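You operate a simulated robot arm through the tools that you are given. There is no shell and no other tool. Be economical: measure what you need, move in short steps, check, and stop when the job is done.

The job below is to be done with a simulated robot arm. You get a single attempt, and the scene is never put back.

JOB
Replace the wheel's brown axle pin with the green one, pushed home.
Fine: brown pin in the waste tub, a patch of the wheel greased, dabber back. Set down upright: grease dabber. A coat counts when it lies all over at full strength: go over it till it gets no stronger.

The check looks at the end state, three seconds after you hand in, the way a careful person would. Anything else that was tipped, shoved, dropped, spilled or broken makes it a failure.

ROBOT AND FRAMES
A 6-joint arm with a two-finger parallel gripper, fixed in place. Base frame: the origin is at the foot of the arm, x ahead of it, y to its left, z up. Lengths are in mm, angles in degrees, forces in N, time in s.
With the tool pointing down near the work surface it reaches from about 260 to 680 mm from the base axis. Its first joint turns from -66.0 to 66.0 degrees. Payload 2.9 kg.
Tool frame: the origin (TCP) lies between the finger pads and is the grasp point; the fingertips stand 30 mm ahead of it; z points along the fingers, y is the line along which they close. The gripper opens to 110 mm. The fingers are 20 mm wide and 10 mm thick; the gripper's body (48 by 112 mm) begins 55 mm behind the TCP.
Orientation is told as [roll, pitch, yaw] about the base's x, y, z axes, in that order, counted from this pose: with the fingers straight down and closing along the base's y, the tool's x points along the base's -x, its y along +y and its z along -z.

CONTROLS
- The arm moves only by the tool arm_command. Its argument "steps" is a list of rows, each a list of 7 numbers: the shift along the tool's x, y, z in units of 200 mm (1.0 is 200 mm), then the turn, a rotation vector about the tool's x, y, z in units of 60 degrees (1.0 is 60 degrees), then the opening, from 0 (shut) to 1 (fully open). In form: [[dx, dy, dz, rx, ry, rz, hand], ...]. A call has 1 to 20 rows; each row is the pose to reach, as a shift and turn from the pose commanded when the call began, along the tool's axes at that moment. A call with a number of a shift or a turn outside -1 to 1 is refused whole. Rows are played at 5 a second. More than 50 mm and 8.6 degrees between two rows, or a gripper value outside its range, and nothing of the call is played. Where a pose cannot be reached the arm comes as near as it can. A force on the tool above 40 N (or 10 N above the force at the start of the call, whichever is more), or a blocked arm, ends the call early, and 0.2 s more pass. The fingers move at their own pace (about 108 mm/s each) and stop on an object; they squeeze with about 29 N. The grip force told is the motor's: it shows also when the fingers shut on nothing. Time passes only in rows, and 0.2 s behind the last, so rows that repeat a pose let the fingers close. It gives the time, the measured TCP pose, the force on the tool (base axes), the opening and the grip force at its end, in the units of the frame above (readings bear some noise), with the torque about the TCP (base axes, N m) and any sound that the robot's microphone picked up.
- Cameras (640 x 400 px; columns grow to the right, rows downward): "scene" is fixed at [79.3, 434, 1382.6]; the picture's right is [-0.73, -0.68, 0.00], its down [-0.39, 0.42, -0.82] and it looks along [0.56, -0.60, -0.57] (base axes); focal length 333 px, centre (320, 200). "wrist" rides on the gripper at [72, 17, -103] in the tool frame; the picture's right is [-0.23, 0.97, 0.00], its down [-0.76, -0.18, -0.62] and it looks along [-0.61, -0.14, 0.78] (tool axes); focal length 222 px, centre (320, 200). There is no depth. A picture from a camera that has moved, and an enlarged one, comes with that camera's place and axes in the base frame and with its lens.
- capture(camera): a new picture of that camera. It takes no simulated time.
- enlarge(camera, box): a new picture of the part [left, top, right, bottom] of that camera's present view, enlarged. It takes no simulated time.
- close_job(): hands the job in; it is judged then, once.

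Go step by step. Nothing tells you positions but the pictures and the camera data: compare them with the known pose of the tool, close in by small moves and look again before you grip or let go. The budget is 120 turns and 68 pictures, counting those below and the enlarged ones. Unless the task says otherwise, let go and move clear before handing in, and close with one line.

The tools are called after "Call:" as name(argument=value, ...) on one line, values as JSON. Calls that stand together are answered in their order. arm_command: Moves the arm, as the interface text tells. Its arguments: {"type":"object","properties":{"steps":{"type":"array","items":{"type":"array","items":{"type":"number"}}}},"required":["steps"]} The other tools are called the same way: capture (camera) takes a picture; enlarge (camera, box) takes an enlarged picture of a part of a camera's view; close_job () hands the job in.

At the start:

```text
clock: 0.0
position: [411.2, 225.3, 1159.2]
orientation: [0.0, 0.0, 0.0]
force: [-0.1, 0.8, 0.6]
wrist_torque: [0.03, 0.01, 0.0]
width: 110.2
grip_force: 0.1
```

scene: 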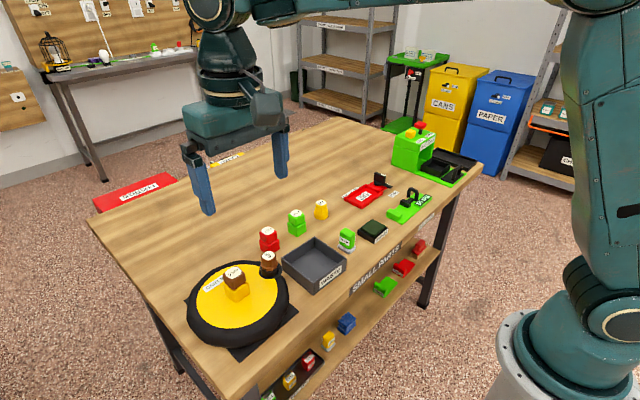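
wrist: 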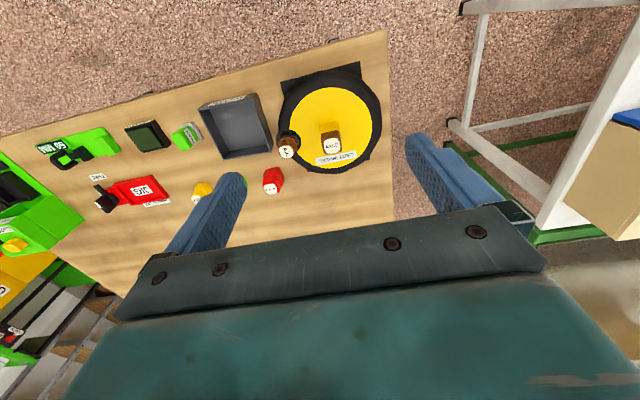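

I see a table with the wheel (yellow, black tyre), a grey tub, several small coloured pieces and fixtures. I look closer at these first.

Call:
enlarge(camera="scene", box=[180, 190, 380, 350])

Call:
enlarge(camera="scene", box=[320, 110, 480, 260])

Call:
enlarge(camera="wrist", box=[180, 60, 400, 200])

```text
2.50 times, centred on (280, 270) of scene
camera zoom: at [79.3, 434.0, 1382.6], right [-0.73, -0.68, 0.0], down [-0.39, 0.42, -0.82], along [0.56, -0.6, -0.57], focal length 832 px, centre (420, 25)
```

zoom: 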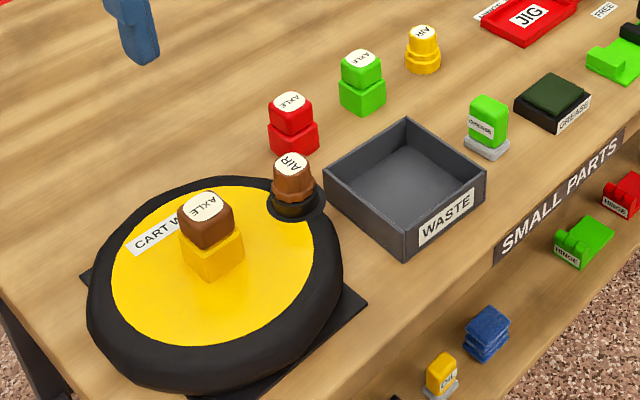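

```text
2.67 times, centred on (400, 185) of scene
camera zoom: at [79.3, 434.0, 1382.6], right [-0.73, -0.68, 0.0], down [-0.39, 0.42, -0.82], along [0.56, -0.6, -0.57], focal length 887 px, centre (107, 240)
```

zoom: 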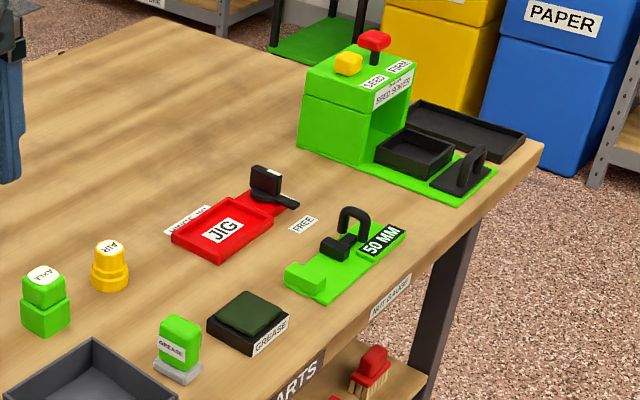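

```text
2.86 times, centred on (290, 130) of wrist
camera zoom: at [337.8, 242.3, 1260.7], right [0.23, 0.97, 0.0], down [0.76, -0.18, 0.62], along [0.61, -0.14, -0.78], focal length 635 px, centre (406, 400)
```

zoom: 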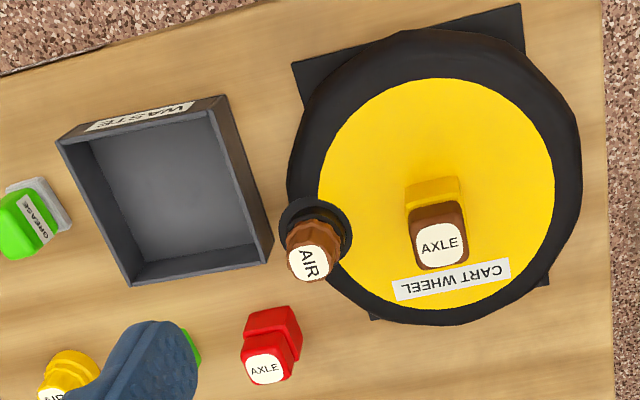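

The brown AXLE pin is near (492, 227, ~925) in the wheel hub, and the green AXLE pin stands on the table by the tub. The brown AIR cap is a lookalike. I'll lower to look at the wheel closer.

Call:
arm_command(steps=[[0, 0, 0.2, 0, 0, 0, 1], [0.05, 0.05, 0.4, 0, 0, 0, 1], [0.1, 0.1, 0.55, 0, 0, 0, 1], [0.1, 0.1, 0.55, 0, 0, 0, 1]])

Call:
capture(camera="wrist")

Call:
capture(camera="scene")

```text
clock: 1.0
position: [389.9, 246.7, 1047.5]
orientation: [0.1, 0.0, 0.0]
force: [0.5, -0.6, 0.0]
wrist_torque: [0.0, -0.01, -0.02]
width: 110.3
grip_force: 0.1
```

```text
62 pictures are left
camera wrist: at [317.7, 262.6, 1149.9], right [0.23, 0.97, 0.0], down [0.76, -0.18, 0.62], along [0.61, -0.14, -0.78], focal length 222 px, centre (320, 200)
```

wrist: 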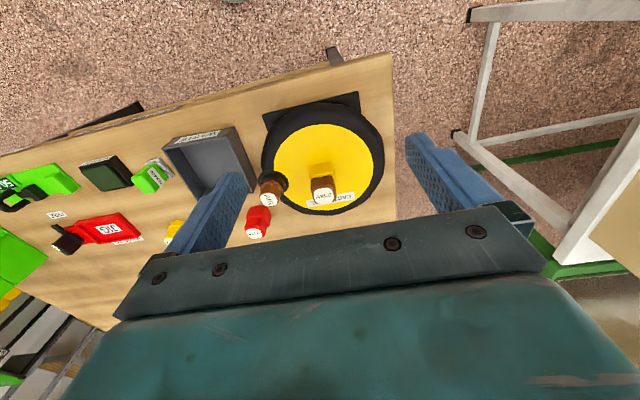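

```text
61 pictures are left
```

scene: 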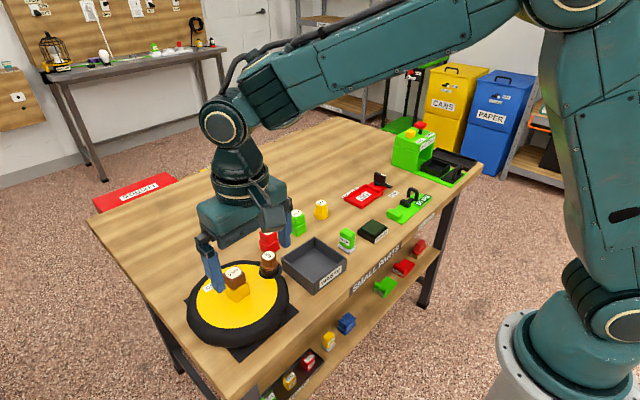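

Enlarging the wheel from here to see the hub and any marked patch, and the area with green pin.

Call:
enlarge(camera="wrist", box=[250, 90, 400, 220])

Call:
enlarge(camera="scene", box=[180, 220, 310, 350])

```text
3.08 times, centred on (325, 155) of wrist
camera zoom: at [317.7, 262.6, 1149.9], right [0.23, 0.97, 0.0], down [0.76, -0.18, 0.62], along [0.61, -0.14, -0.78], focal length 684 px, centre (305, 338)
```

zoom: 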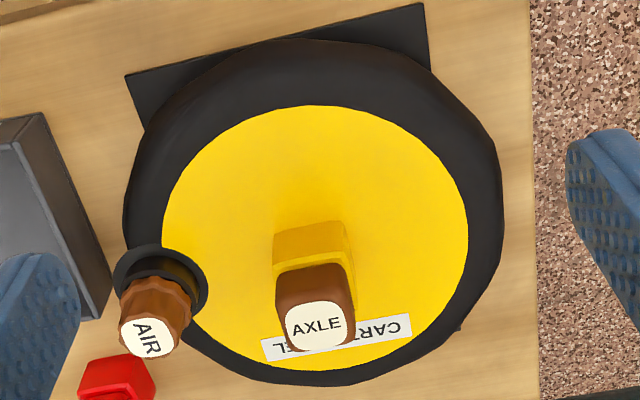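

```text
3.08 times, centred on (245, 285) of scene
camera zoom: at [79.3, 434.1, 1382.6], right [-0.73, -0.68, 0.0], down [-0.39, 0.42, -0.82], along [0.56, -0.6, -0.57], focal length 1024 px, centre (551, -62)
```

zoom: 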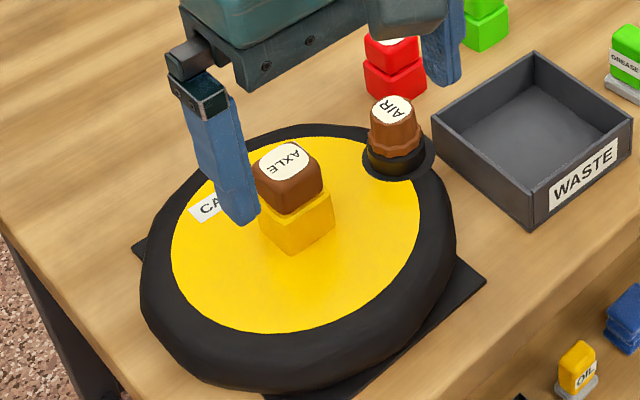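

Next I move closer above the wheel's near side, to look for a marked patch on its face.

Call:
arm_command(steps=[[0.05, 0, 0.1, 0, 0, 0, 1], [0.05, -0.2, 0.1, 0, 0, 0, 1], [0.05, -0.3, 0.1, 0, 0, 0, 1], [0.05, -0.3, 0.1, 0, 0, 0, 1]])

Call:
enlarge(camera="wrist", box=[240, 60, 460, 220])

Call:
enlarge(camera="wrist", box=[40, 80, 320, 255])

```text
clock: 2.0
position: [381.6, 185.5, 1028.8]
orientation: [0.0, 0.1, 0.0]
force: [0.2, -0.9, 0.2]
wrist_torque: [-0.02, -0.02, -0.01]
width: 109.9
grip_force: 0.0
```

```text
2.50 times, centred on (350, 140) of wrist
camera zoom: at [308.6, 202.0, 1130.5], right [0.23, 0.97, 0.0], down [0.76, -0.18, 0.62], along [0.61, -0.14, -0.78], focal length 555 px, centre (245, 350)
```

zoom: 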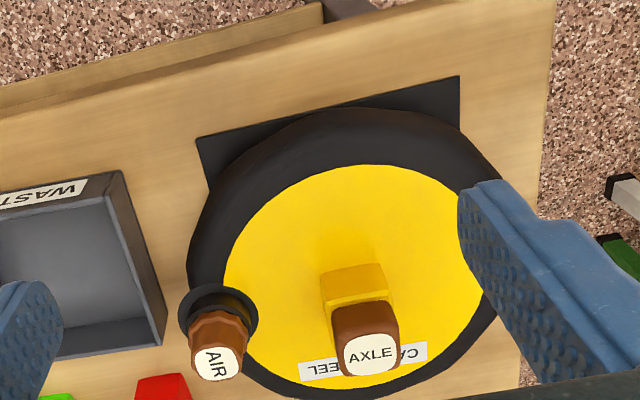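

```text
2.29 times, centred on (180, 168) of wrist
camera zoom: at [308.6, 202.0, 1130.5], right [0.23, 0.97, 0.0], down [0.76, -0.18, 0.62], along [0.61, -0.14, -0.78], focal length 508 px, centre (640, 274)
```

zoom: 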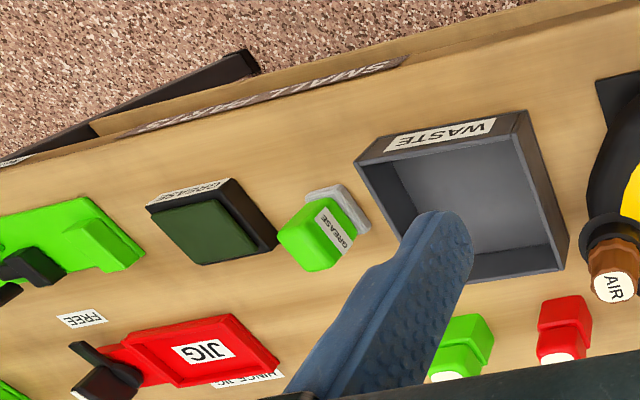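

No marked patch is visible; the wheel face is plain yellow. I take the brown pin's head to be at about (500, 224), z 884–908, aligned with the axes. The AIR cap is close by at y≈145, so I narrow the fingers while approaching from above.

Call:
arm_command(steps=[[-0.15, 0.05, 0.0, 0, 0, 0, 0.6], [-0.35, 0.12, 0.05, 0, 0, 0, 0.6], [-0.5, 0.19, 0.15, 0, 0, 0, 0.6], [-0.592, 0.193, 0.3, 0, 0, 0, 0.6], [-0.592, 0.193, 0.345, 0, 0, 0, 0.6], [-0.592, 0.193, 0.345, 0, 0, 0, 0.6]])

Call:
capture(camera="wrist")

Call:
enlarge(camera="scene", box=[180, 190, 310, 300])

```text
clock: 3.4
position: [499.6, 223.6, 959.6]
orientation: [0.0, 0.0, 0.0]
force: [1.1, 0.3, 0.3]
wrist_torque: [0.0, 0.01, -0.02]
width: 65.8
grip_force: 0.0
```

```text
56 pictures are left
camera wrist: at [425.8, 240.9, 1061.6], right [0.23, 0.97, 0.0], down [0.76, -0.18, 0.62], along [0.61, -0.14, -0.78], focal length 222 px, centre (320, 200)
```

wrist: 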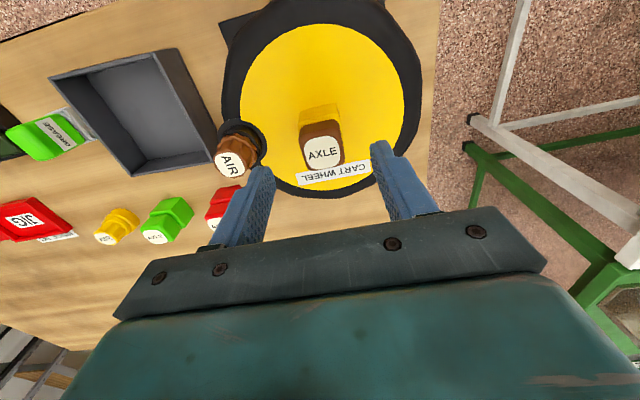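

```text
3.64 times, centred on (245, 245) of scene
camera zoom: at [79.3, 434.0, 1382.6], right [-0.73, -0.68, 0.0], down [-0.39, 0.42, -0.82], along [0.56, -0.6, -0.57], focal length 1210 px, centre (593, 36)
```

zoom: 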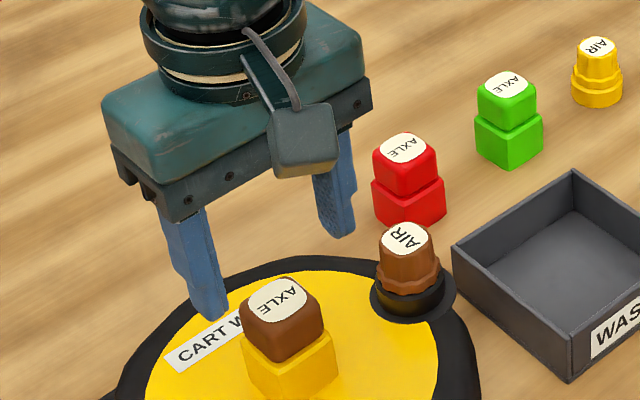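

Alignment matches my estimate. Lowering so the fingertips reach the lower edge of the brown head, then look.

Call:
arm_command(steps=[[0, 0, 0.1, 0, 0, 0, 0.6], [0, 0, 0.2, 0, 0, 0, 0.6], [0, 0, 0.213, 0, 0, 0, 0.6]])

Call:
enlarge(camera="wrist", box=[220, 80, 430, 230])

Call:
enlarge(camera="scene", box=[180, 220, 290, 320])

```text
clock: 4.2
position: [499.7, 223.2, 916.9]
orientation: [0.0, 0.0, 0.0]
force: [0.3, -0.6, 0.6]
wrist_torque: [-0.01, 0.0, -0.02]
width: 65.9
grip_force: 0.1
```

```text
2.67 times, centred on (325, 155) of wrist
camera zoom: at [426.3, 241.2, 1018.8], right [0.23, 0.97, 0.0], down [0.76, -0.18, 0.62], along [0.61, -0.14, -0.78], focal length 592 px, centre (307, 320)
```

zoom: 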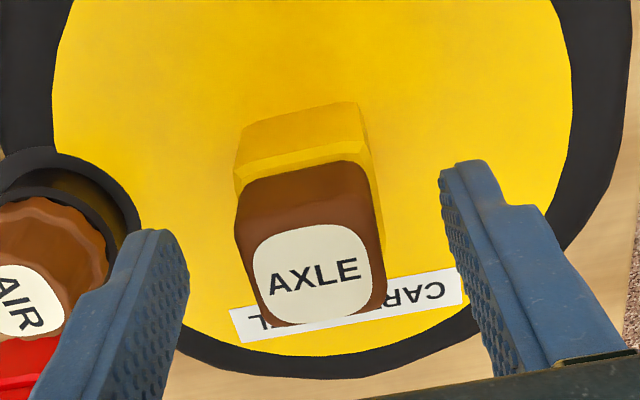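

```text
4.00 times, centred on (235, 270) of scene
camera zoom: at [79.3, 434.0, 1382.6], right [-0.73, -0.68, 0.0], down [-0.39, 0.42, -0.82], along [0.56, -0.6, -0.57], focal length 1331 px, centre (660, -80)
```

zoom: 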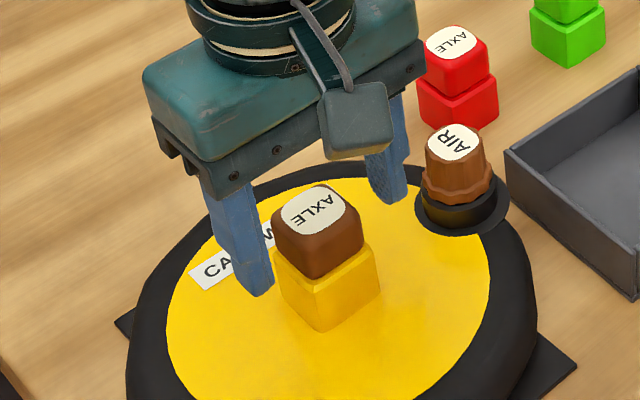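

Fingers straddle the head; the head seems turned a few degrees, so I add a 4° yaw and close.

Call:
arm_command(steps=[[0, 0.008, 0, 0, 0, -0.067, 0.6], [0, 0.008, 0, 0, 0, -0.067, 0.0], [0, 0.008, 0, 0, 0, -0.067, 0.0], [0, 0.008, 0, 0, 0, -0.067, 0.0]])

Call:
enlarge(camera="wrist", box=[220, 80, 430, 230])

```text
clock: 5.2
position: [499.6, 226.3, 916.8]
orientation: [0.0, 0.1, 4.0]
force: [-0.7, -1.4, 1.0]
wrist_torque: [-0.02, 0.01, 0.02]
width: 32.7
grip_force: 28.7
```

```text
2.67 times, centred on (325, 155) of wrist
camera zoom: at [425.3, 237.4, 1019.0], right [0.16, 0.99, 0.0], down [0.77, -0.12, 0.62], along [0.62, -0.1, -0.78], focal length 592 px, centre (307, 320)
```

zoom: 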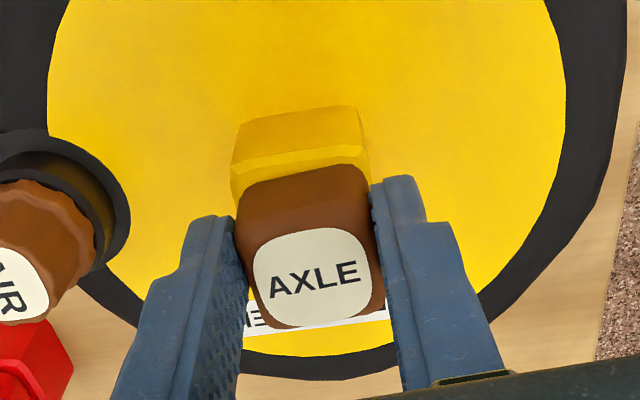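

Gripped at 32.7 mm. Pulling straight up gently.

Call:
arm_command(steps=[[0, 0, -0.02, 0, 0, 0, 0.0], [0, 0, -0.05, 0, 0, 0, 0.0], [0, 0, -0.1, 0, 0, 0, 0.0]])

Call:
enlarge(camera="wrist", box=[220, 80, 430, 230])

```text
clock: 6.0
position: [498.7, 225.9, 937.2]
orientation: [0.0, -0.1, 4.0]
force: [0.2, -0.3, -0.1]
wrist_torque: [-0.05, 0.02, -0.02]
width: 33.0
grip_force: 28.8
```

```text
2.67 times, centred on (325, 155) of wrist
camera zoom: at [424.8, 237.4, 1039.3], right [0.16, 0.99, 0.0], down [0.77, -0.12, 0.62], along [0.62, -0.1, -0.78], focal length 592 px, centre (307, 320)
```

zoom: 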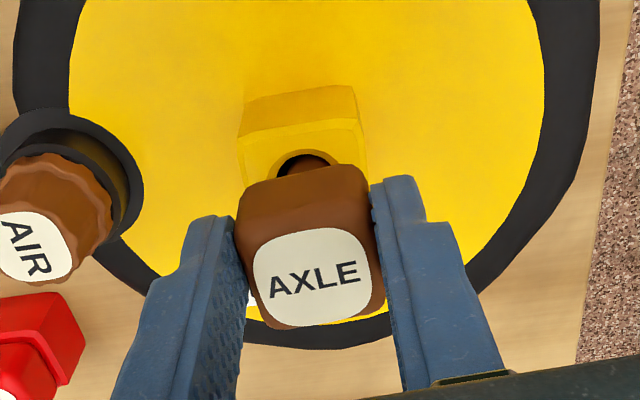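

It slides out: a round shank in a round hole. Keep pulling.

Call:
arm_command(steps=[[0, 0, -0.1, 0, 0, 0, 0.0], [0, 0, -0.2, 0, 0, 0, 0.0], [0, 0, -0.35, 0, 0, 0, 0.0], [0, 0, -0.5, 0, 0, 0, 0.0]])

Call:
capture(camera="wrist")

Call:
enlarge(camera="scene", box=[180, 180, 370, 320])

```text
clock: 7.0
position: [498.3, 226.8, 1037.3]
orientation: [0.1, 0.1, 4.0]
force: [-0.1, -0.5, -0.5]
wrist_torque: [0.02, -0.02, 0.01]
width: 33.3
grip_force: 29.5
```

```text
50 pictures are left
camera wrist: at [424.5, 237.9, 1139.0], right [0.16, 0.99, 0.0], down [0.77, -0.12, 0.62], along [0.61, -0.1, -0.78], focal length 222 px, centre (320, 200)
```

wrist: 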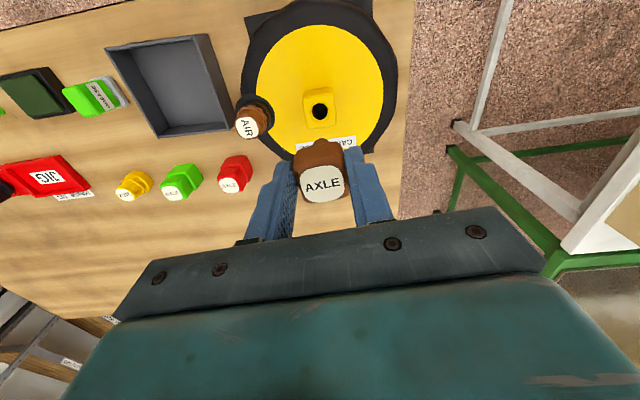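

```text
2.86 times, centred on (275, 250) of scene
camera zoom: at [79.3, 434.0, 1382.6], right [-0.73, -0.68, 0.0], down [-0.39, 0.42, -0.82], along [0.56, -0.6, -0.57], focal length 950 px, centre (449, 57)
```

zoom: 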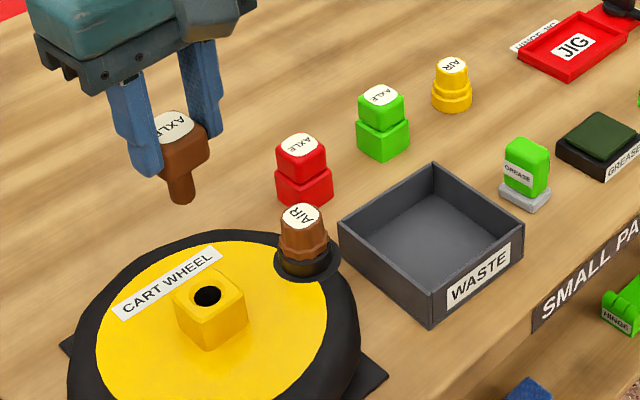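

The pin is out, with a shank about 30 mm long. The waste tub is centred near (458, 52) with its rim at about z 853; I carry the pin over it.

Call:
arm_command(steps=[[0.05, -0.2, 0, 0, 0, 0, 0.0], [0.11, -0.4, 0, 0, 0, 0.03, 0.0], [0.18, -0.6, 0, 0, 0, 0.067, 0.0], [0.24, -0.78, 0, 0, 0, 0.067, 0.0], [0.26, -0.854, 0.1, 0, 0, 0.067, 0.0], [0.26, -0.854, 0.3, 0, 0, 0.067, 0.0], [0.26, -0.854, 0.4, 0, 0, 0.067, 0.0], [0.26, -0.854, 0.4, 0, 0, 0.067, 0.0]])

Call:
capture(camera="wrist")

Call:
enlarge(camera="scene", box=[220, 160, 420, 320])

```text
clock: 8.8
position: [458.4, 51.8, 958.1]
orientation: [0.0, 0.1, 0.0]
force: [0.3, 0.4, -0.5]
wrist_torque: [-0.02, 0.0, 0.01]
width: 32.8
grip_force: 29.3
```

```text
48 pictures are left
camera wrist: at [385.9, 68.2, 1059.1], right [0.23, 0.97, 0.0], down [0.76, -0.18, 0.62], along [0.61, -0.14, -0.78], focal length 222 px, centre (320, 200)
```

wrist: 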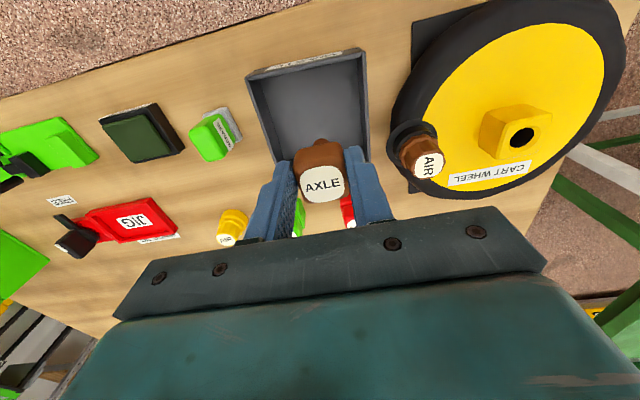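

```text
2.50 times, centred on (320, 240) of scene
camera zoom: at [79.3, 434.0, 1382.6], right [-0.73, -0.68, 0.0], down [-0.39, 0.42, -0.82], along [0.56, -0.6, -0.57], focal length 832 px, centre (320, 100)
```

zoom: 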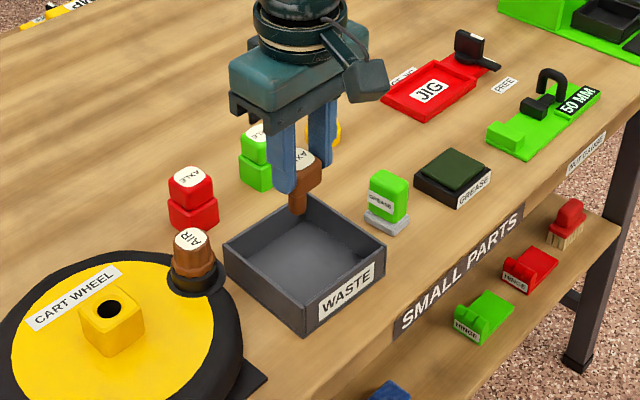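

Aligned with the tub's middle. Lower and release inside.

Call:
arm_command(steps=[[0, 0, 0.15, 0, 0, 0, 0.0], [0, 0, 0.28, 0, 0, 0, 0.0], [0, 0, 0.33, 0, 0, 0, 0.0], [0, 0, 0.33, 0, 0, 0, 0.0]])

Call:
enlarge(camera="scene", box=[260, 200, 360, 300])

```text
clock: 9.8
position: [458.3, 51.5, 890.3]
orientation: [0.0, 0.0, 0.0]
force: [-0.9, -0.3, -0.1]
wrist_torque: [-0.02, -0.02, -0.03]
width: 32.9
grip_force: 28.8
```

```text
4.00 times, centred on (310, 250) of scene
camera zoom: at [79.3, 434.0, 1382.6], right [-0.73, -0.68, 0.0], down [-0.39, 0.42, -0.82], along [0.56, -0.6, -0.57], focal length 1331 px, centre (360, 0)
```

zoom: 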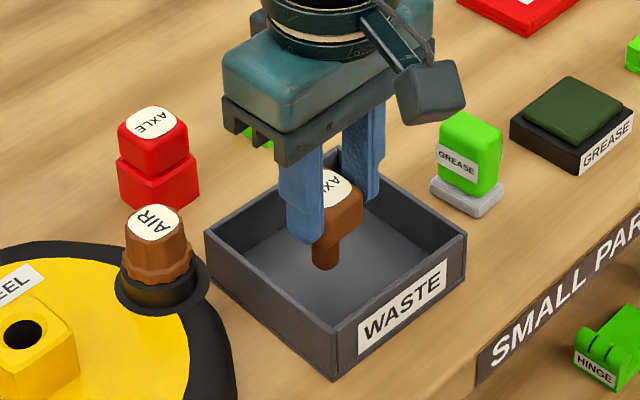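

The tip is almost on the tub floor; release and rise.

Call:
arm_command(steps=[[0, 0, 0.0, 0, 0, 0, 0.3], [0, 0, 0.0, 0, 0, 0, 0.55], [0, 0, 0, 0, 0, 0, 0.55], [0, 0, -0.2, 0, 0, 0, 0.55], [0, 0, -0.4, 0, 0, 0, 0.55], [0, 0, -0.6, 0, 0, 0, 0.55]])

Call:
capture(camera="wrist")

Call:
enlarge(camera="scene", box=[240, 180, 400, 300])

```text
clock: 11.2
position: [458.9, 51.5, 1011.3]
orientation: [0.0, 0.1, -0.1]
force: [-0.9, 0.1, 0.2]
wrist_torque: [-0.01, -0.01, 0.02]
width: 60.4
grip_force: 0.1
```

```text
45 pictures are left
camera wrist: at [386.0, 67.7, 1113.9], right [0.23, 0.97, 0.0], down [0.76, -0.18, 0.62], along [0.61, -0.14, -0.78], focal length 222 px, centre (320, 200)
```

wrist: 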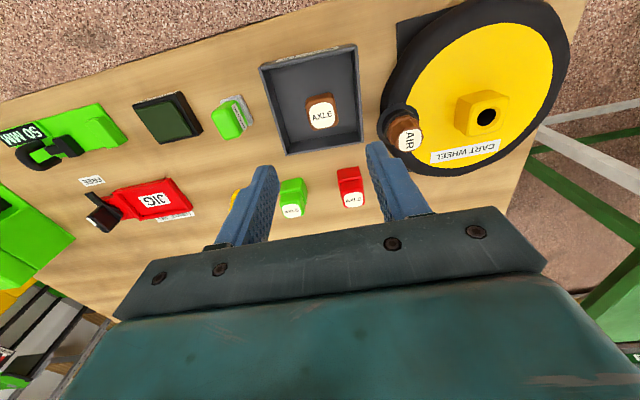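

```text
3.33 times, centred on (320, 240) of scene
camera zoom: at [79.3, 434.0, 1382.6], right [-0.73, -0.68, 0.0], down [-0.39, 0.42, -0.82], along [0.56, -0.6, -0.57], focal length 1109 px, centre (320, 67)
```

zoom: 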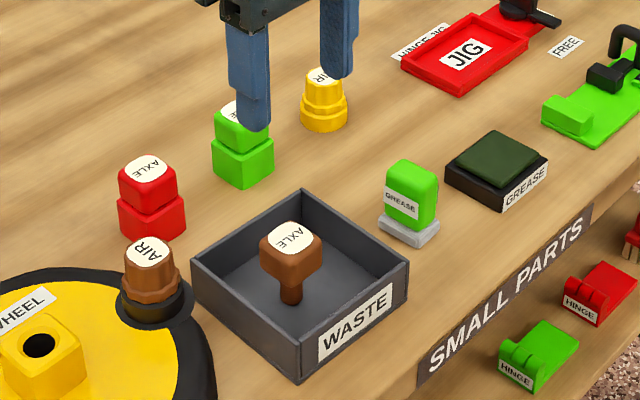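

The brown pin stands in the tub. The green pin's top is at about (590, -23, 866); I move above it to check.

Call:
arm_command(steps=[[-0.2, -0.1, 0, 0, 0, 0, 0.55], [-0.4, -0.22, 0, 0, 0, 0, 0.55], [-0.55, -0.32, 0.0, 0, 0, 0, 0.55], [-0.655, -0.373, 0.15, 0, 0, 0, 0.55], [-0.655, -0.373, 0.3, 0, 0, 0, 0.55], [-0.655, -0.373, 0.45, 0, 0, 0, 0.55], [-0.655, -0.373, 0.45, 0, 0, 0, 0.55]])

Call:
enlarge(camera="wrist", box=[200, 60, 440, 230])

Call:
enlarge(camera="scene", box=[250, 170, 370, 260])

```text
clock: 12.8
position: [589.3, -22.7, 921.8]
orientation: [-0.1, -0.1, 0.1]
force: [0.2, -0.1, 1.0]
wrist_torque: [0.0, 0.04, 0.02]
width: 60.6
grip_force: 0.0
```

```text
2.35 times, centred on (320, 145) of wrist
camera zoom: at [517.3, -6.7, 1023.5], right [0.23, 0.97, 0.0], down [0.76, -0.18, 0.62], along [0.61, -0.14, -0.78], focal length 523 px, centre (320, 329)
```

zoom: 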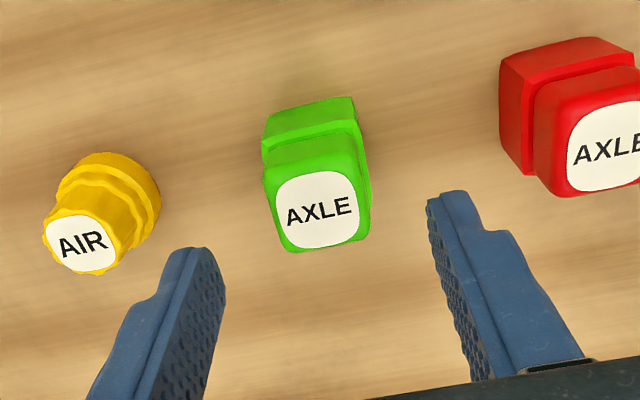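

```text
4.44 times, centred on (310, 215) of scene
camera zoom: at [79.3, 434.0, 1382.6], right [-0.73, -0.68, 0.0], down [-0.39, 0.42, -0.82], along [0.56, -0.6, -0.57], focal length 1478 px, centre (364, 133)
```

zoom: 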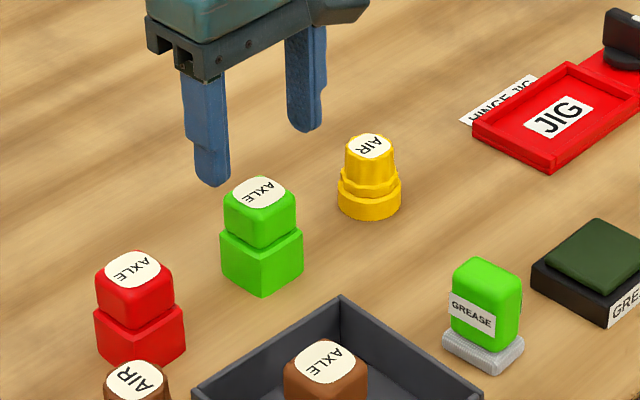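

The green head lies squarely under the gripper, top at about z 868. Descend with fingertips just above its stand, then close.

Call:
arm_command(steps=[[0, 0, 0.1, 0, 0, 0, 0.55], [0, 0, 0.2, 0, 0, 0, 0.55], [0, 0, 0.23, 0, 0, 0, 0.55], [0, 0, 0.23, 0, 0, 0, 0.55]])

Call:
enlarge(camera="scene", box=[260, 180, 350, 260])

```text
clock: 13.8
position: [590.7, -23.9, 875.3]
orientation: [0.0, 0.0, 0.0]
force: [0.3, 0.4, -0.5]
wrist_torque: [0.0, 0.0, 0.0]
width: 60.1
grip_force: 0.1
```

```text
5.00 times, centred on (305, 220) of scene
camera zoom: at [79.3, 434.0, 1382.6], right [-0.73, -0.68, 0.0], down [-0.39, 0.42, -0.82], along [0.56, -0.6, -0.57], focal length 1663 px, centre (395, 100)
```

zoom: 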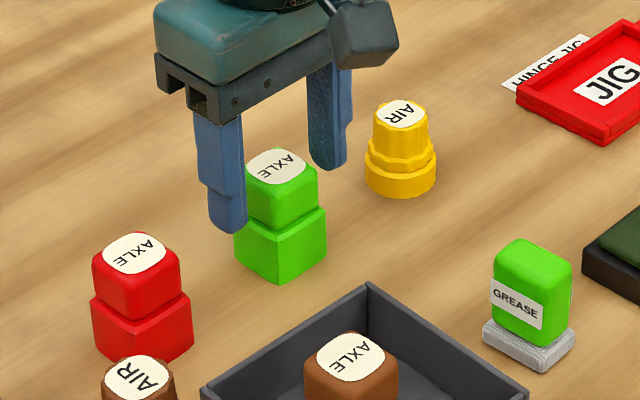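

Heights look right; closing and lifting a little.

Call:
arm_command(steps=[[0, 0, 0, 0, 0, 0, 0.0], [0, 0, 0, 0, 0, 0, 0.0], [0, 0, 0, 0, 0, 0, 0.0], [0, 0, -0.03, 0, 0, 0, 0.0], [0, 0, -0.08, 0, 0, 0, 0.0], [0, 0, -0.13, 0, 0, 0, 0.0]])

Call:
enlarge(camera="scene", box=[260, 180, 350, 260])

```text
clock: 15.2
position: [590.4, -21.8, 901.3]
orientation: [-0.1, 0.0, 0.0]
force: [0.2, -0.9, -0.1]
wrist_torque: [-0.04, -0.01, -0.03]
width: 32.8
grip_force: 29.2
```

```text
5.00 times, centred on (305, 220) of scene
camera zoom: at [79.3, 434.0, 1382.6], right [-0.73, -0.68, 0.0], down [-0.39, 0.42, -0.82], along [0.56, -0.6, -0.57], focal length 1663 px, centre (395, 100)
```

zoom: 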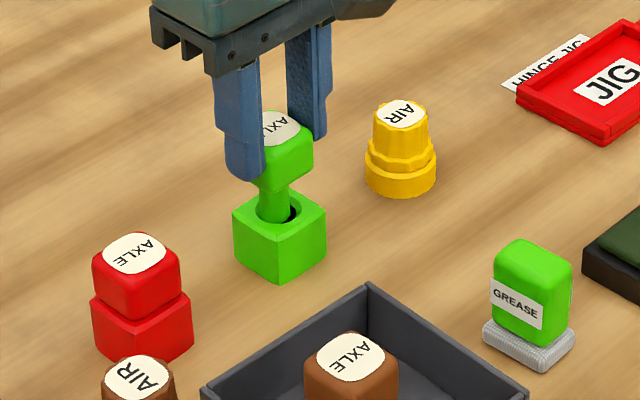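

The green pin comes out of its stand. Lift it fully, and compare how it sits in the grip against the brown one.

Call:
arm_command(steps=[[0, 0, -0.1, 0, 0, 0, 0.0], [0, 0, -0.25, 0, 0, 0, 0.0], [0, 0, -0.45, 0, 0, 0, 0.0], [0, 0, -0.65, 0, 0, 0, 0.0], [0, 0, -0.65, 0, 0, 0, 0.0]])

Call:
enlarge(camera="wrist", box=[220, 80, 430, 230])

```text
clock: 16.4
position: [589.9, -22.3, 1032.0]
orientation: [0.1, 0.0, 0.0]
force: [0.7, 0.1, -0.7]
wrist_torque: [-0.03, -0.02, 0.0]
width: 33.1
grip_force: 28.6
```

```text
2.67 times, centred on (325, 155) of wrist
camera zoom: at [516.9, -5.5, 1134.0], right [0.23, 0.97, 0.0], down [0.76, -0.18, 0.62], along [0.61, -0.14, -0.78], focal length 592 px, centre (307, 320)
```

zoom: 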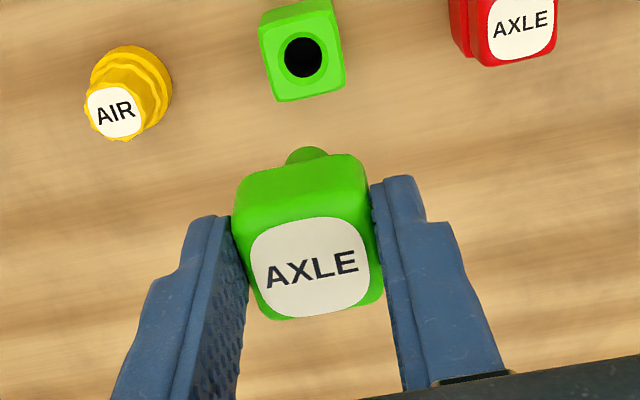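

The grip looks like the brown one's. Now carry the green pin toward the wheel hub hole, near (498, 226).

Call:
arm_command(steps=[[0.05, 0.2, 0, 0, 0, 0, 0.0], [0.12, 0.4, 0, 0, 0, 0, 0.0], [0.2, 0.6, 0, 0, 0, 0, 0.0], [0.28, 0.8, 0, 0, 0, 0, 0.0], [0.35, 0.95, 0, 0, 0, 0, 0.0], [0.35, 0.95, 0, 0, 0, 0, 0.0]])

Call:
arm_command(steps=[[0.05, 0.15, 0, 0, 0, -0.04, 0.0], [0.11, 0.291, 0, 0, 0, -0.067, 0.0], [0.11, 0.291, 0.15, 0, 0, -0.067, 0.0], [0.11, 0.291, 0.3, 0, 0, -0.067, 0.0], [0.11, 0.291, 0.3, 0, 0, -0.067, 0.0]])

Call:
enlarge(camera="wrist", box=[220, 80, 430, 230])

Call:
enlarge(camera="scene", box=[190, 220, 290, 310])

```text
clock: 17.8
position: [519.8, 167.1, 1030.7]
orientation: [0.0, -0.1, -0.1]
force: [0.4, 0.3, 0.1]
wrist_torque: [0.0, 0.01, 0.01]
width: 33.1
grip_force: 28.8
```

```text
clock: 19.0
position: [498.5, 225.5, 969.3]
orientation: [0.0, 0.1, 4.0]
force: [-0.1, -0.1, -1.5]
wrist_torque: [-0.03, 0.02, 0.03]
width: 32.7
grip_force: 28.8
```

```text
2.67 times, centred on (325, 155) of wrist
camera zoom: at [424.1, 236.7, 1071.9], right [0.16, 0.99, 0.0], down [0.77, -0.12, 0.62], along [0.62, -0.1, -0.78], focal length 592 px, centre (307, 320)
```

zoom: 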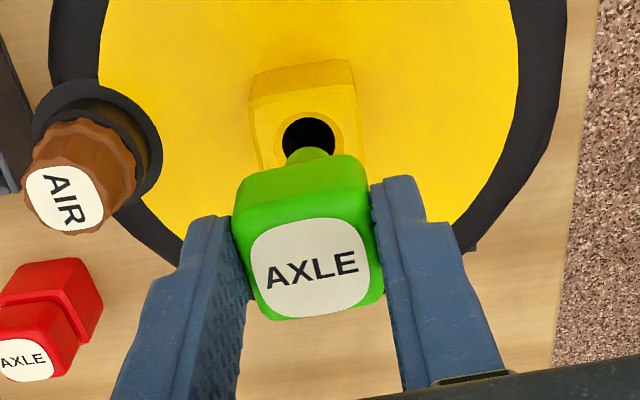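

```text
4.44 times, centred on (240, 265) of scene
camera zoom: at [79.3, 434.1, 1382.6], right [-0.73, -0.68, 0.0], down [-0.39, 0.42, -0.82], along [0.56, -0.6, -0.57], focal length 1478 px, centre (676, -89)
```

zoom: 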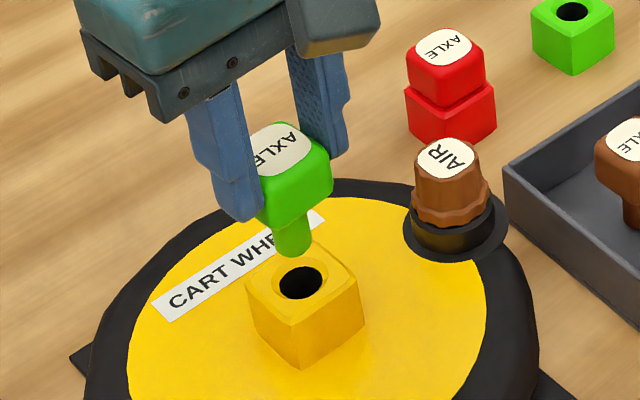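

The shank lines up with the hole within about 1 mm. Descend in small steps into the hole.

Call:
arm_command(steps=[[0.001, 0, 0.06, 0, 0, 0, 0.0], [0.001, 0, 0.1, 0, 0, 0, 0.0], [0.001, 0, 0.13, 0, 0, 0, 0.0], [0.001, 0, 0.16, 0, 0, 0, 0.0], [0.001, 0, 0.19, 0, 0, 0, 0.0]])

Call:
enlarge(camera="scene", box=[190, 220, 290, 310])

```text
clock: 20.2
position: [498.1, 226.1, 932.9]
orientation: [0.0, -0.1, 4.0]
force: [5.3, -0.7, 1.4]
wrist_torque: [-0.02, -0.31, 0.0]
width: 33.1
grip_force: 29.3
```

```text
4.44 times, centred on (240, 265) of scene
camera zoom: at [79.4, 434.0, 1382.6], right [-0.73, -0.68, 0.0], down [-0.39, 0.42, -0.82], along [0.56, -0.6, -0.57], focal length 1478 px, centre (676, -89)
```

zoom: 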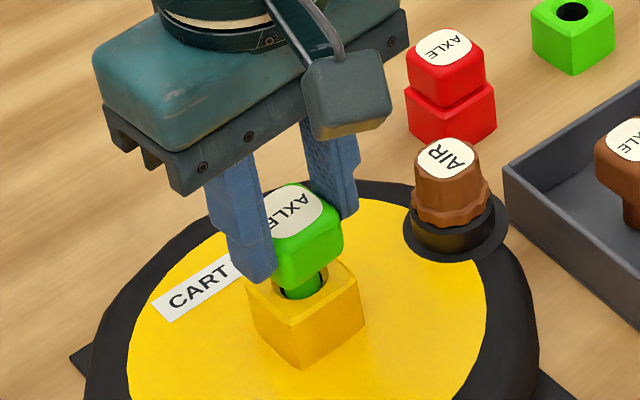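

It's in the hole, pressing slightly sideways in x; shift 1 mm to +x and press down till it bottoms.

Call:
arm_command(steps=[[-0.006, 0, 0.0, 0, 0, 0, 0.0], [-0.006, 0, 0.03, 0, 0, 0, 0.0], [-0.006, 0, 0.05, 0, 0, 0, 0.0], [-0.006, 0, 0.07, 0, 0, 0, 0.0], [-0.006, 0, 0.085, 0, 0, 0, 0.0], [-0.006, 0, 0.1, 0, 0, 0, 0.0], [-0.006, 0, 0.115, 0, 0, 0, 0.0]])

Call:
enlarge(camera="scene", box=[190, 220, 290, 310])

Call:
enlarge(camera="wrist", box=[220, 80, 430, 230])

```text
clock: 21.8
position: [501.3, 225.8, 911.9]
orientation: [0.1, -0.3, 3.9]
force: [0.5, 0.0, 25.6]
wrist_torque: [-0.07, -0.06, -0.01]
width: 33.2
grip_force: 28.9
```

```text
4.44 times, centred on (240, 265) of scene
camera zoom: at [78.9, 433.9, 1382.7], right [-0.73, -0.68, 0.0], down [-0.39, 0.42, -0.82], along [0.56, -0.6, -0.57], focal length 1478 px, centre (676, -89)
```

zoom: 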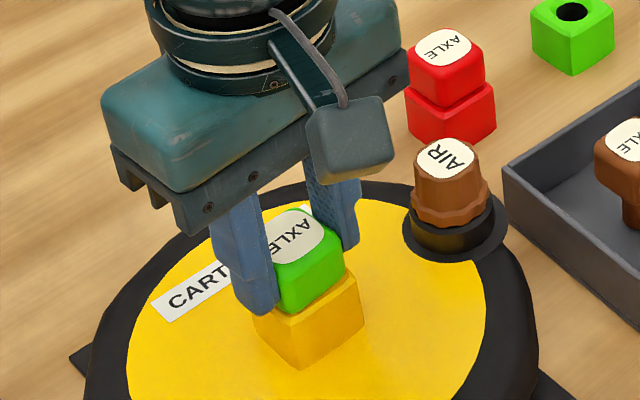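

```text
2.67 times, centred on (325, 155) of wrist
camera zoom: at [426.1, 237.2, 1013.4], right [0.16, 0.99, 0.0], down [0.77, -0.13, 0.63], along [0.62, -0.1, -0.78], focal length 592 px, centre (307, 320)
```

zoom: 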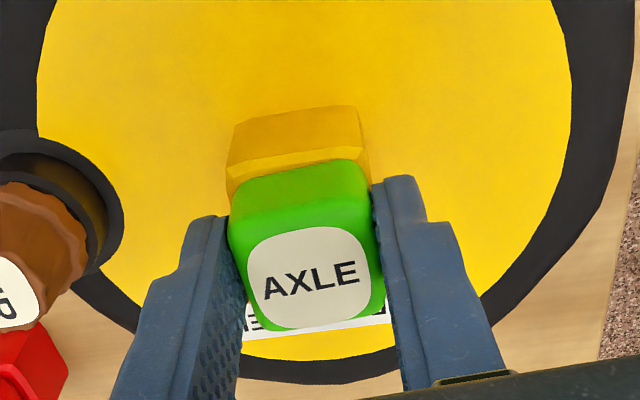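

It stops with about 25 N. Release, rise and inspect how it sits.

Call:
arm_command(steps=[[-0.004, 0, -0.02, 0, 0, 0, 0.0], [-0.004, 0, -0.02, 0, 0, 0, 0.3], [-0.004, 0, -0.02, 0, 0, 0, 0.55], [-0.004, 0, -0.02, 0, 0, 0, 0.55], [-0.004, 0, -0.2, 0, 0, 0, 0.55], [-0.004, 0, -0.35, 0, 0, 0, 0.55], [-0.004, 0, -0.35, 0, 0, 0, 0.55]])

Call:
enlarge(camera="scene", box=[190, 220, 290, 310])

Call:
enlarge(camera="wrist", box=[220, 40, 430, 190])

```text
clock: 23.4
position: [499.6, 225.7, 980.2]
orientation: [0.0, 0.0, 4.0]
force: [0.3, -0.3, 1.3]
wrist_torque: [-0.01, 0.0, -0.01]
width: 60.4
grip_force: 0.0
```

```text
4.44 times, centred on (240, 265) of scene
camera zoom: at [79.3, 434.0, 1382.6], right [-0.73, -0.68, 0.0], down [-0.39, 0.42, -0.82], along [0.56, -0.6, -0.57], focal length 1478 px, centre (676, -89)
```

zoom: 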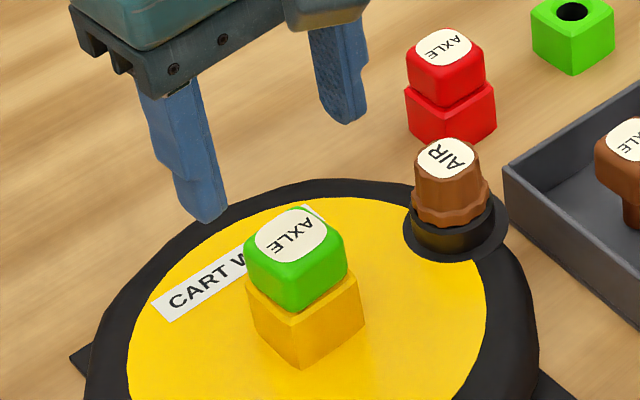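

```text
2.67 times, centred on (325, 115) of wrist
camera zoom: at [425.9, 237.5, 1082.3], right [0.16, 0.99, 0.0], down [0.77, -0.12, 0.62], along [0.62, -0.1, -0.78], focal length 592 px, centre (307, 427)
```

zoom: 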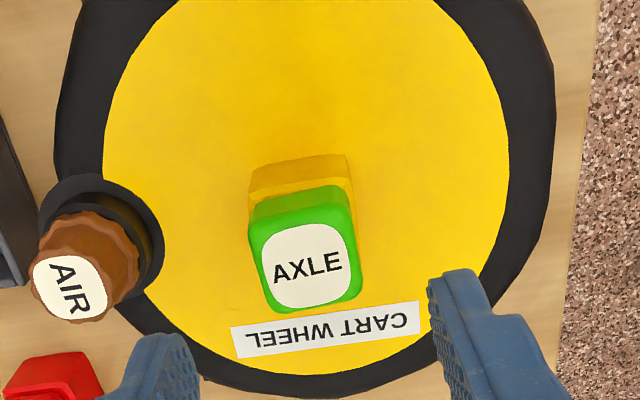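

It looks seated at the same height as the old one. To be sure, I press the top with shut fingers.

Call:
arm_command(steps=[[0, 0, 0, 0, 0, 0, 0.0], [0, 0, 0, 0, 0, 0, 0.0], [0, 0, 0.1, 0, 0, 0, 0.0], [0, 0, 0.18, 0, 0, 0, 0.0], [0, 0, 0.2, 0, 0, 0, 0.0], [0, 0, 0.21, 0, 0, 0, 0.0], [0, 0, 0.22, 0, 0, 0, 0.0], [0, 0, 0.23, 0, 0, 0, 0.0]])

```text
clock: 25.2
position: [500.2, 225.5, 933.4]
orientation: [0.0, -0.1, 4.0]
force: [0.2, 0.2, 0.4]
wrist_torque: [0.02, -0.01, 0.0]
width: 0.2
grip_force: 29.1
```

Call:
arm_command(steps=[[0, 0, 0.01, 0, 0, 0, 0.0], [0, 0, 0.02, 0, 0, 0, 0.0], [0, 0, 0.025, 0, 0, 0, 0.0], [0, 0, 0.03, 0, 0, 0, 0.0], [0, 0, 0.035, 0, 0, 0, 0.0], [0, 0, 0.04, 0, 0, 0, 0.0], [0, 0, 0.045, 0, 0, 0, 0.0], [0, 0, 0.05, 0, 0, 0, 0.0]])

Call:
enlarge(camera="wrist", box=[220, 80, 430, 230])

```text
clock: 26.1
position: [501.6, 225.8, 931.4]
orientation: [0.1, -0.3, 4.1]
force: [-0.3, 0.2, 5.4]
wrist_torque: [0.0, 0.05, -0.05]
width: 0.0
grip_force: 28.8
stopped in row 4: the force on the tool passed its limit at 43 N (the readings are from after the stop); the commanded pose is now the measured one
```

```text
2.67 times, centred on (325, 155) of wrist
camera zoom: at [426.7, 237.3, 1034.5], right [0.16, 0.99, 0.0], down [0.77, -0.13, 0.63], along [0.62, -0.1, -0.78], focal length 592 px, centre (307, 320)
```

zoom: 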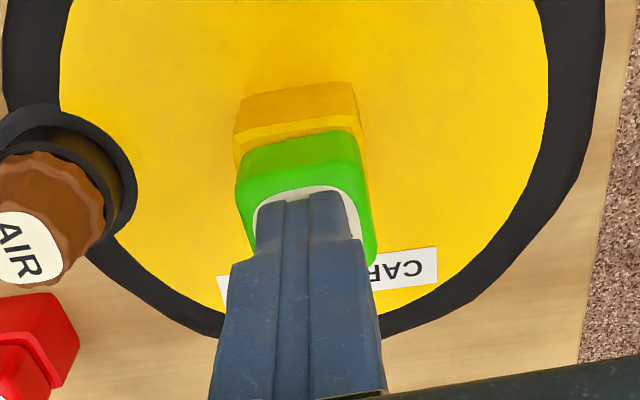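

The pin is home (43 N pressed onto it without further travel). Next I rise and move above the grease dabber, near (448, -59).

Call:
arm_command(steps=[[0, 0, -0.2, 0, 0, 0, 0.0], [0, 0, -0.4, 0, 0, 0.03, 0.0], [0, -0.2, -0.5, 0, 0, 0.068, 0.3], [0, -0.4, -0.5, 0, 0, 0.068, 0.5], [0, -0.4, -0.5, 0, 0, 0.068, 0.5]])

Call:
arm_command(steps=[[0.05, -0.2, 0, 0, 0, 0, 0.5], [0.1, -0.4, 0, 0, 0, 0, 0.5], [0.15, -0.6, 0, 0, 0, 0, 0.5], [0.22, -0.8, 0, 0, 0, 0, 0.5], [0.25, -0.98, 0.05, 0, 0, 0, 0.5], [0.25, -0.98, 0.2, 0, 0, 0, 0.5], [0.25, -0.98, 0.3, 0, 0, 0, 0.5]])

Call:
capture(camera="wrist")

Call:
enlarge(camera="scene", box=[310, 200, 410, 280])

```text
clock: 27.4
position: [507.6, 146.2, 1031.5]
orientation: [0.1, -0.2, -0.1]
force: [-0.9, 1.0, -0.1]
wrist_torque: [-0.02, 0.04, 0.02]
width: 54.9
grip_force: 0.1
```

```text
clock: 28.9
position: [455.5, -50.9, 971.3]
orientation: [0.0, -0.4, 0.0]
force: [-0.2, 1.2, 0.6]
wrist_torque: [0.0, -0.03, 0.03]
width: 55.2
grip_force: 0.1
```

```text
30 pictures are left
camera wrist: at [383.0, -33.7, 1073.0], right [0.23, 0.97, 0.0], down [0.76, -0.18, 0.63], along [0.61, -0.14, -0.78], focal length 222 px, centre (320, 200)
```

wrist: 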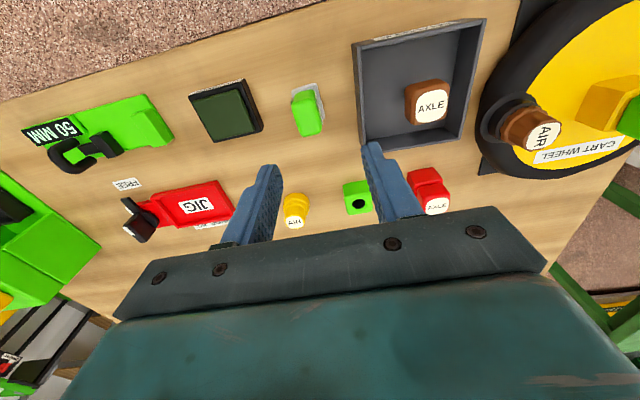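

```text
5.00 times, centred on (360, 240) of scene
camera zoom: at [79.3, 434.0, 1382.6], right [-0.73, -0.68, 0.0], down [-0.39, 0.42, -0.82], along [0.56, -0.6, -0.57], focal length 1663 px, centre (120, 0)
```

zoom: 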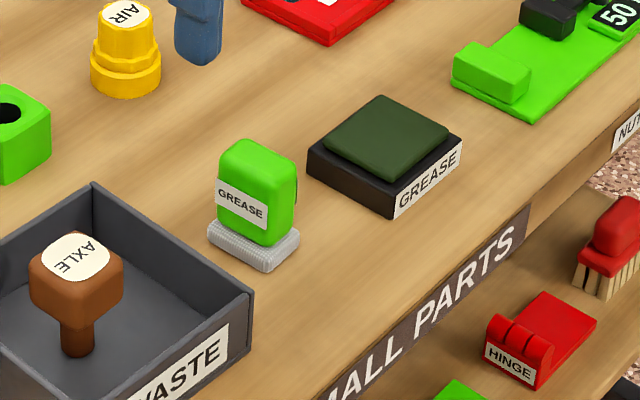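

Enlarging the dabber for its pose and orientation.

Call:
enlarge(camera="wrist", box=[180, 60, 360, 180])

```text
3.33 times, centred on (270, 120) of wrist
camera zoom: at [383.0, -33.7, 1073.0], right [0.23, 0.97, 0.0], down [0.76, -0.18, 0.63], along [0.61, -0.14, -0.78], focal length 740 px, centre (487, 467)
```

zoom: 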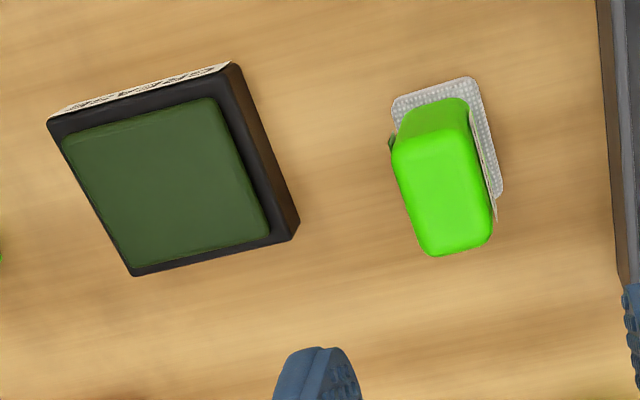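

The dabber's top is centred at about (449, -61, 862), about 20 mm wide in y; the grease pad at (436, -152, 827). Position over the dabber and lower partway.

Call:
arm_command(steps=[[0.0325, -0.0505, 0.0, 0, 0.0067, 0, 0.45], [0.0325, -0.0505, 0.15, 0, 0.0067, 0, 0.45], [0.0325, -0.0505, 0.3, 0, 0.0067, 0, 0.45], [0.0325, -0.0505, 0.38, 0, 0.0067, 0, 0.45], [0.0325, -0.0505, 0.38, 0, 0.0067, 0, 0.45]])

Call:
enlarge(camera="wrist", box=[220, 80, 430, 230])

Call:
enlarge(camera="scene", box=[310, 190, 410, 280])

```text
clock: 30.1
position: [450.7, -60.1, 895.1]
orientation: [0.1, 0.1, -0.1]
force: [0.0, 0.1, 0.3]
wrist_torque: [0.0, 0.01, 0.02]
width: 49.7
grip_force: 0.1
```

```text
2.67 times, centred on (325, 155) of wrist
camera zoom: at [377.3, -43.6, 997.4], right [0.23, 0.97, 0.0], down [0.76, -0.18, 0.62], along [0.6, -0.14, -0.78], focal length 592 px, centre (307, 320)
```

zoom: 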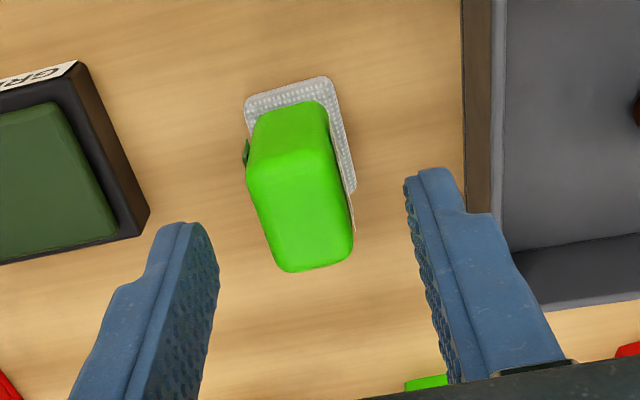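

```text
4.44 times, centred on (360, 235) of scene
camera zoom: at [79.3, 434.0, 1382.6], right [-0.73, -0.68, 0.0], down [-0.39, 0.42, -0.82], along [0.56, -0.6, -0.57], focal length 1478 px, centre (142, 44)
```

zoom: 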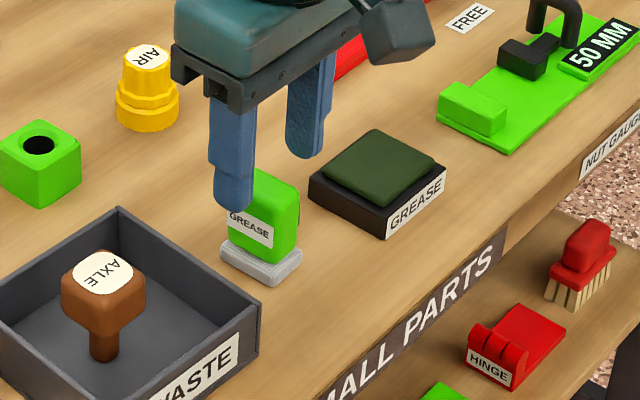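

Centred. Lower to grip height and close.

Call:
arm_command(steps=[[0, -0.005, 0.1, 0, 0, 0, 0.45], [0, -0.005, 0.2, 0, 0, 0, 0.45], [0, -0.005, 0.2, 0, 0, 0, 0.0], [0, -0.005, 0.2, 0, 0, 0, 0.0], [0, -0.005, 0.2, 0, 0, 0, 0.0]])

Call:
enlarge(camera="wrist", box=[220, 80, 430, 230])

```text
clock: 31.4
position: [449.7, -60.9, 855.8]
orientation: [0.0, 0.1, -0.1]
force: [0.0, -0.4, 0.6]
wrist_torque: [-0.04, -0.02, 0.02]
width: 23.5
grip_force: 28.7
```

```text
2.67 times, centred on (325, 155) of wrist
camera zoom: at [377.2, -44.6, 958.2], right [0.23, 0.97, 0.0], down [0.76, -0.18, 0.62], along [0.6, -0.14, -0.78], focal length 592 px, centre (307, 320)
```

zoom: 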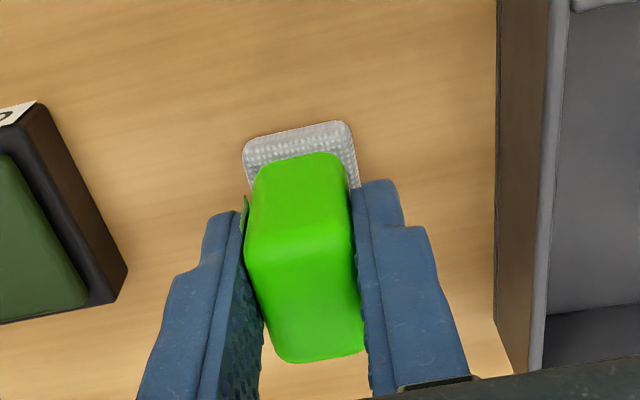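

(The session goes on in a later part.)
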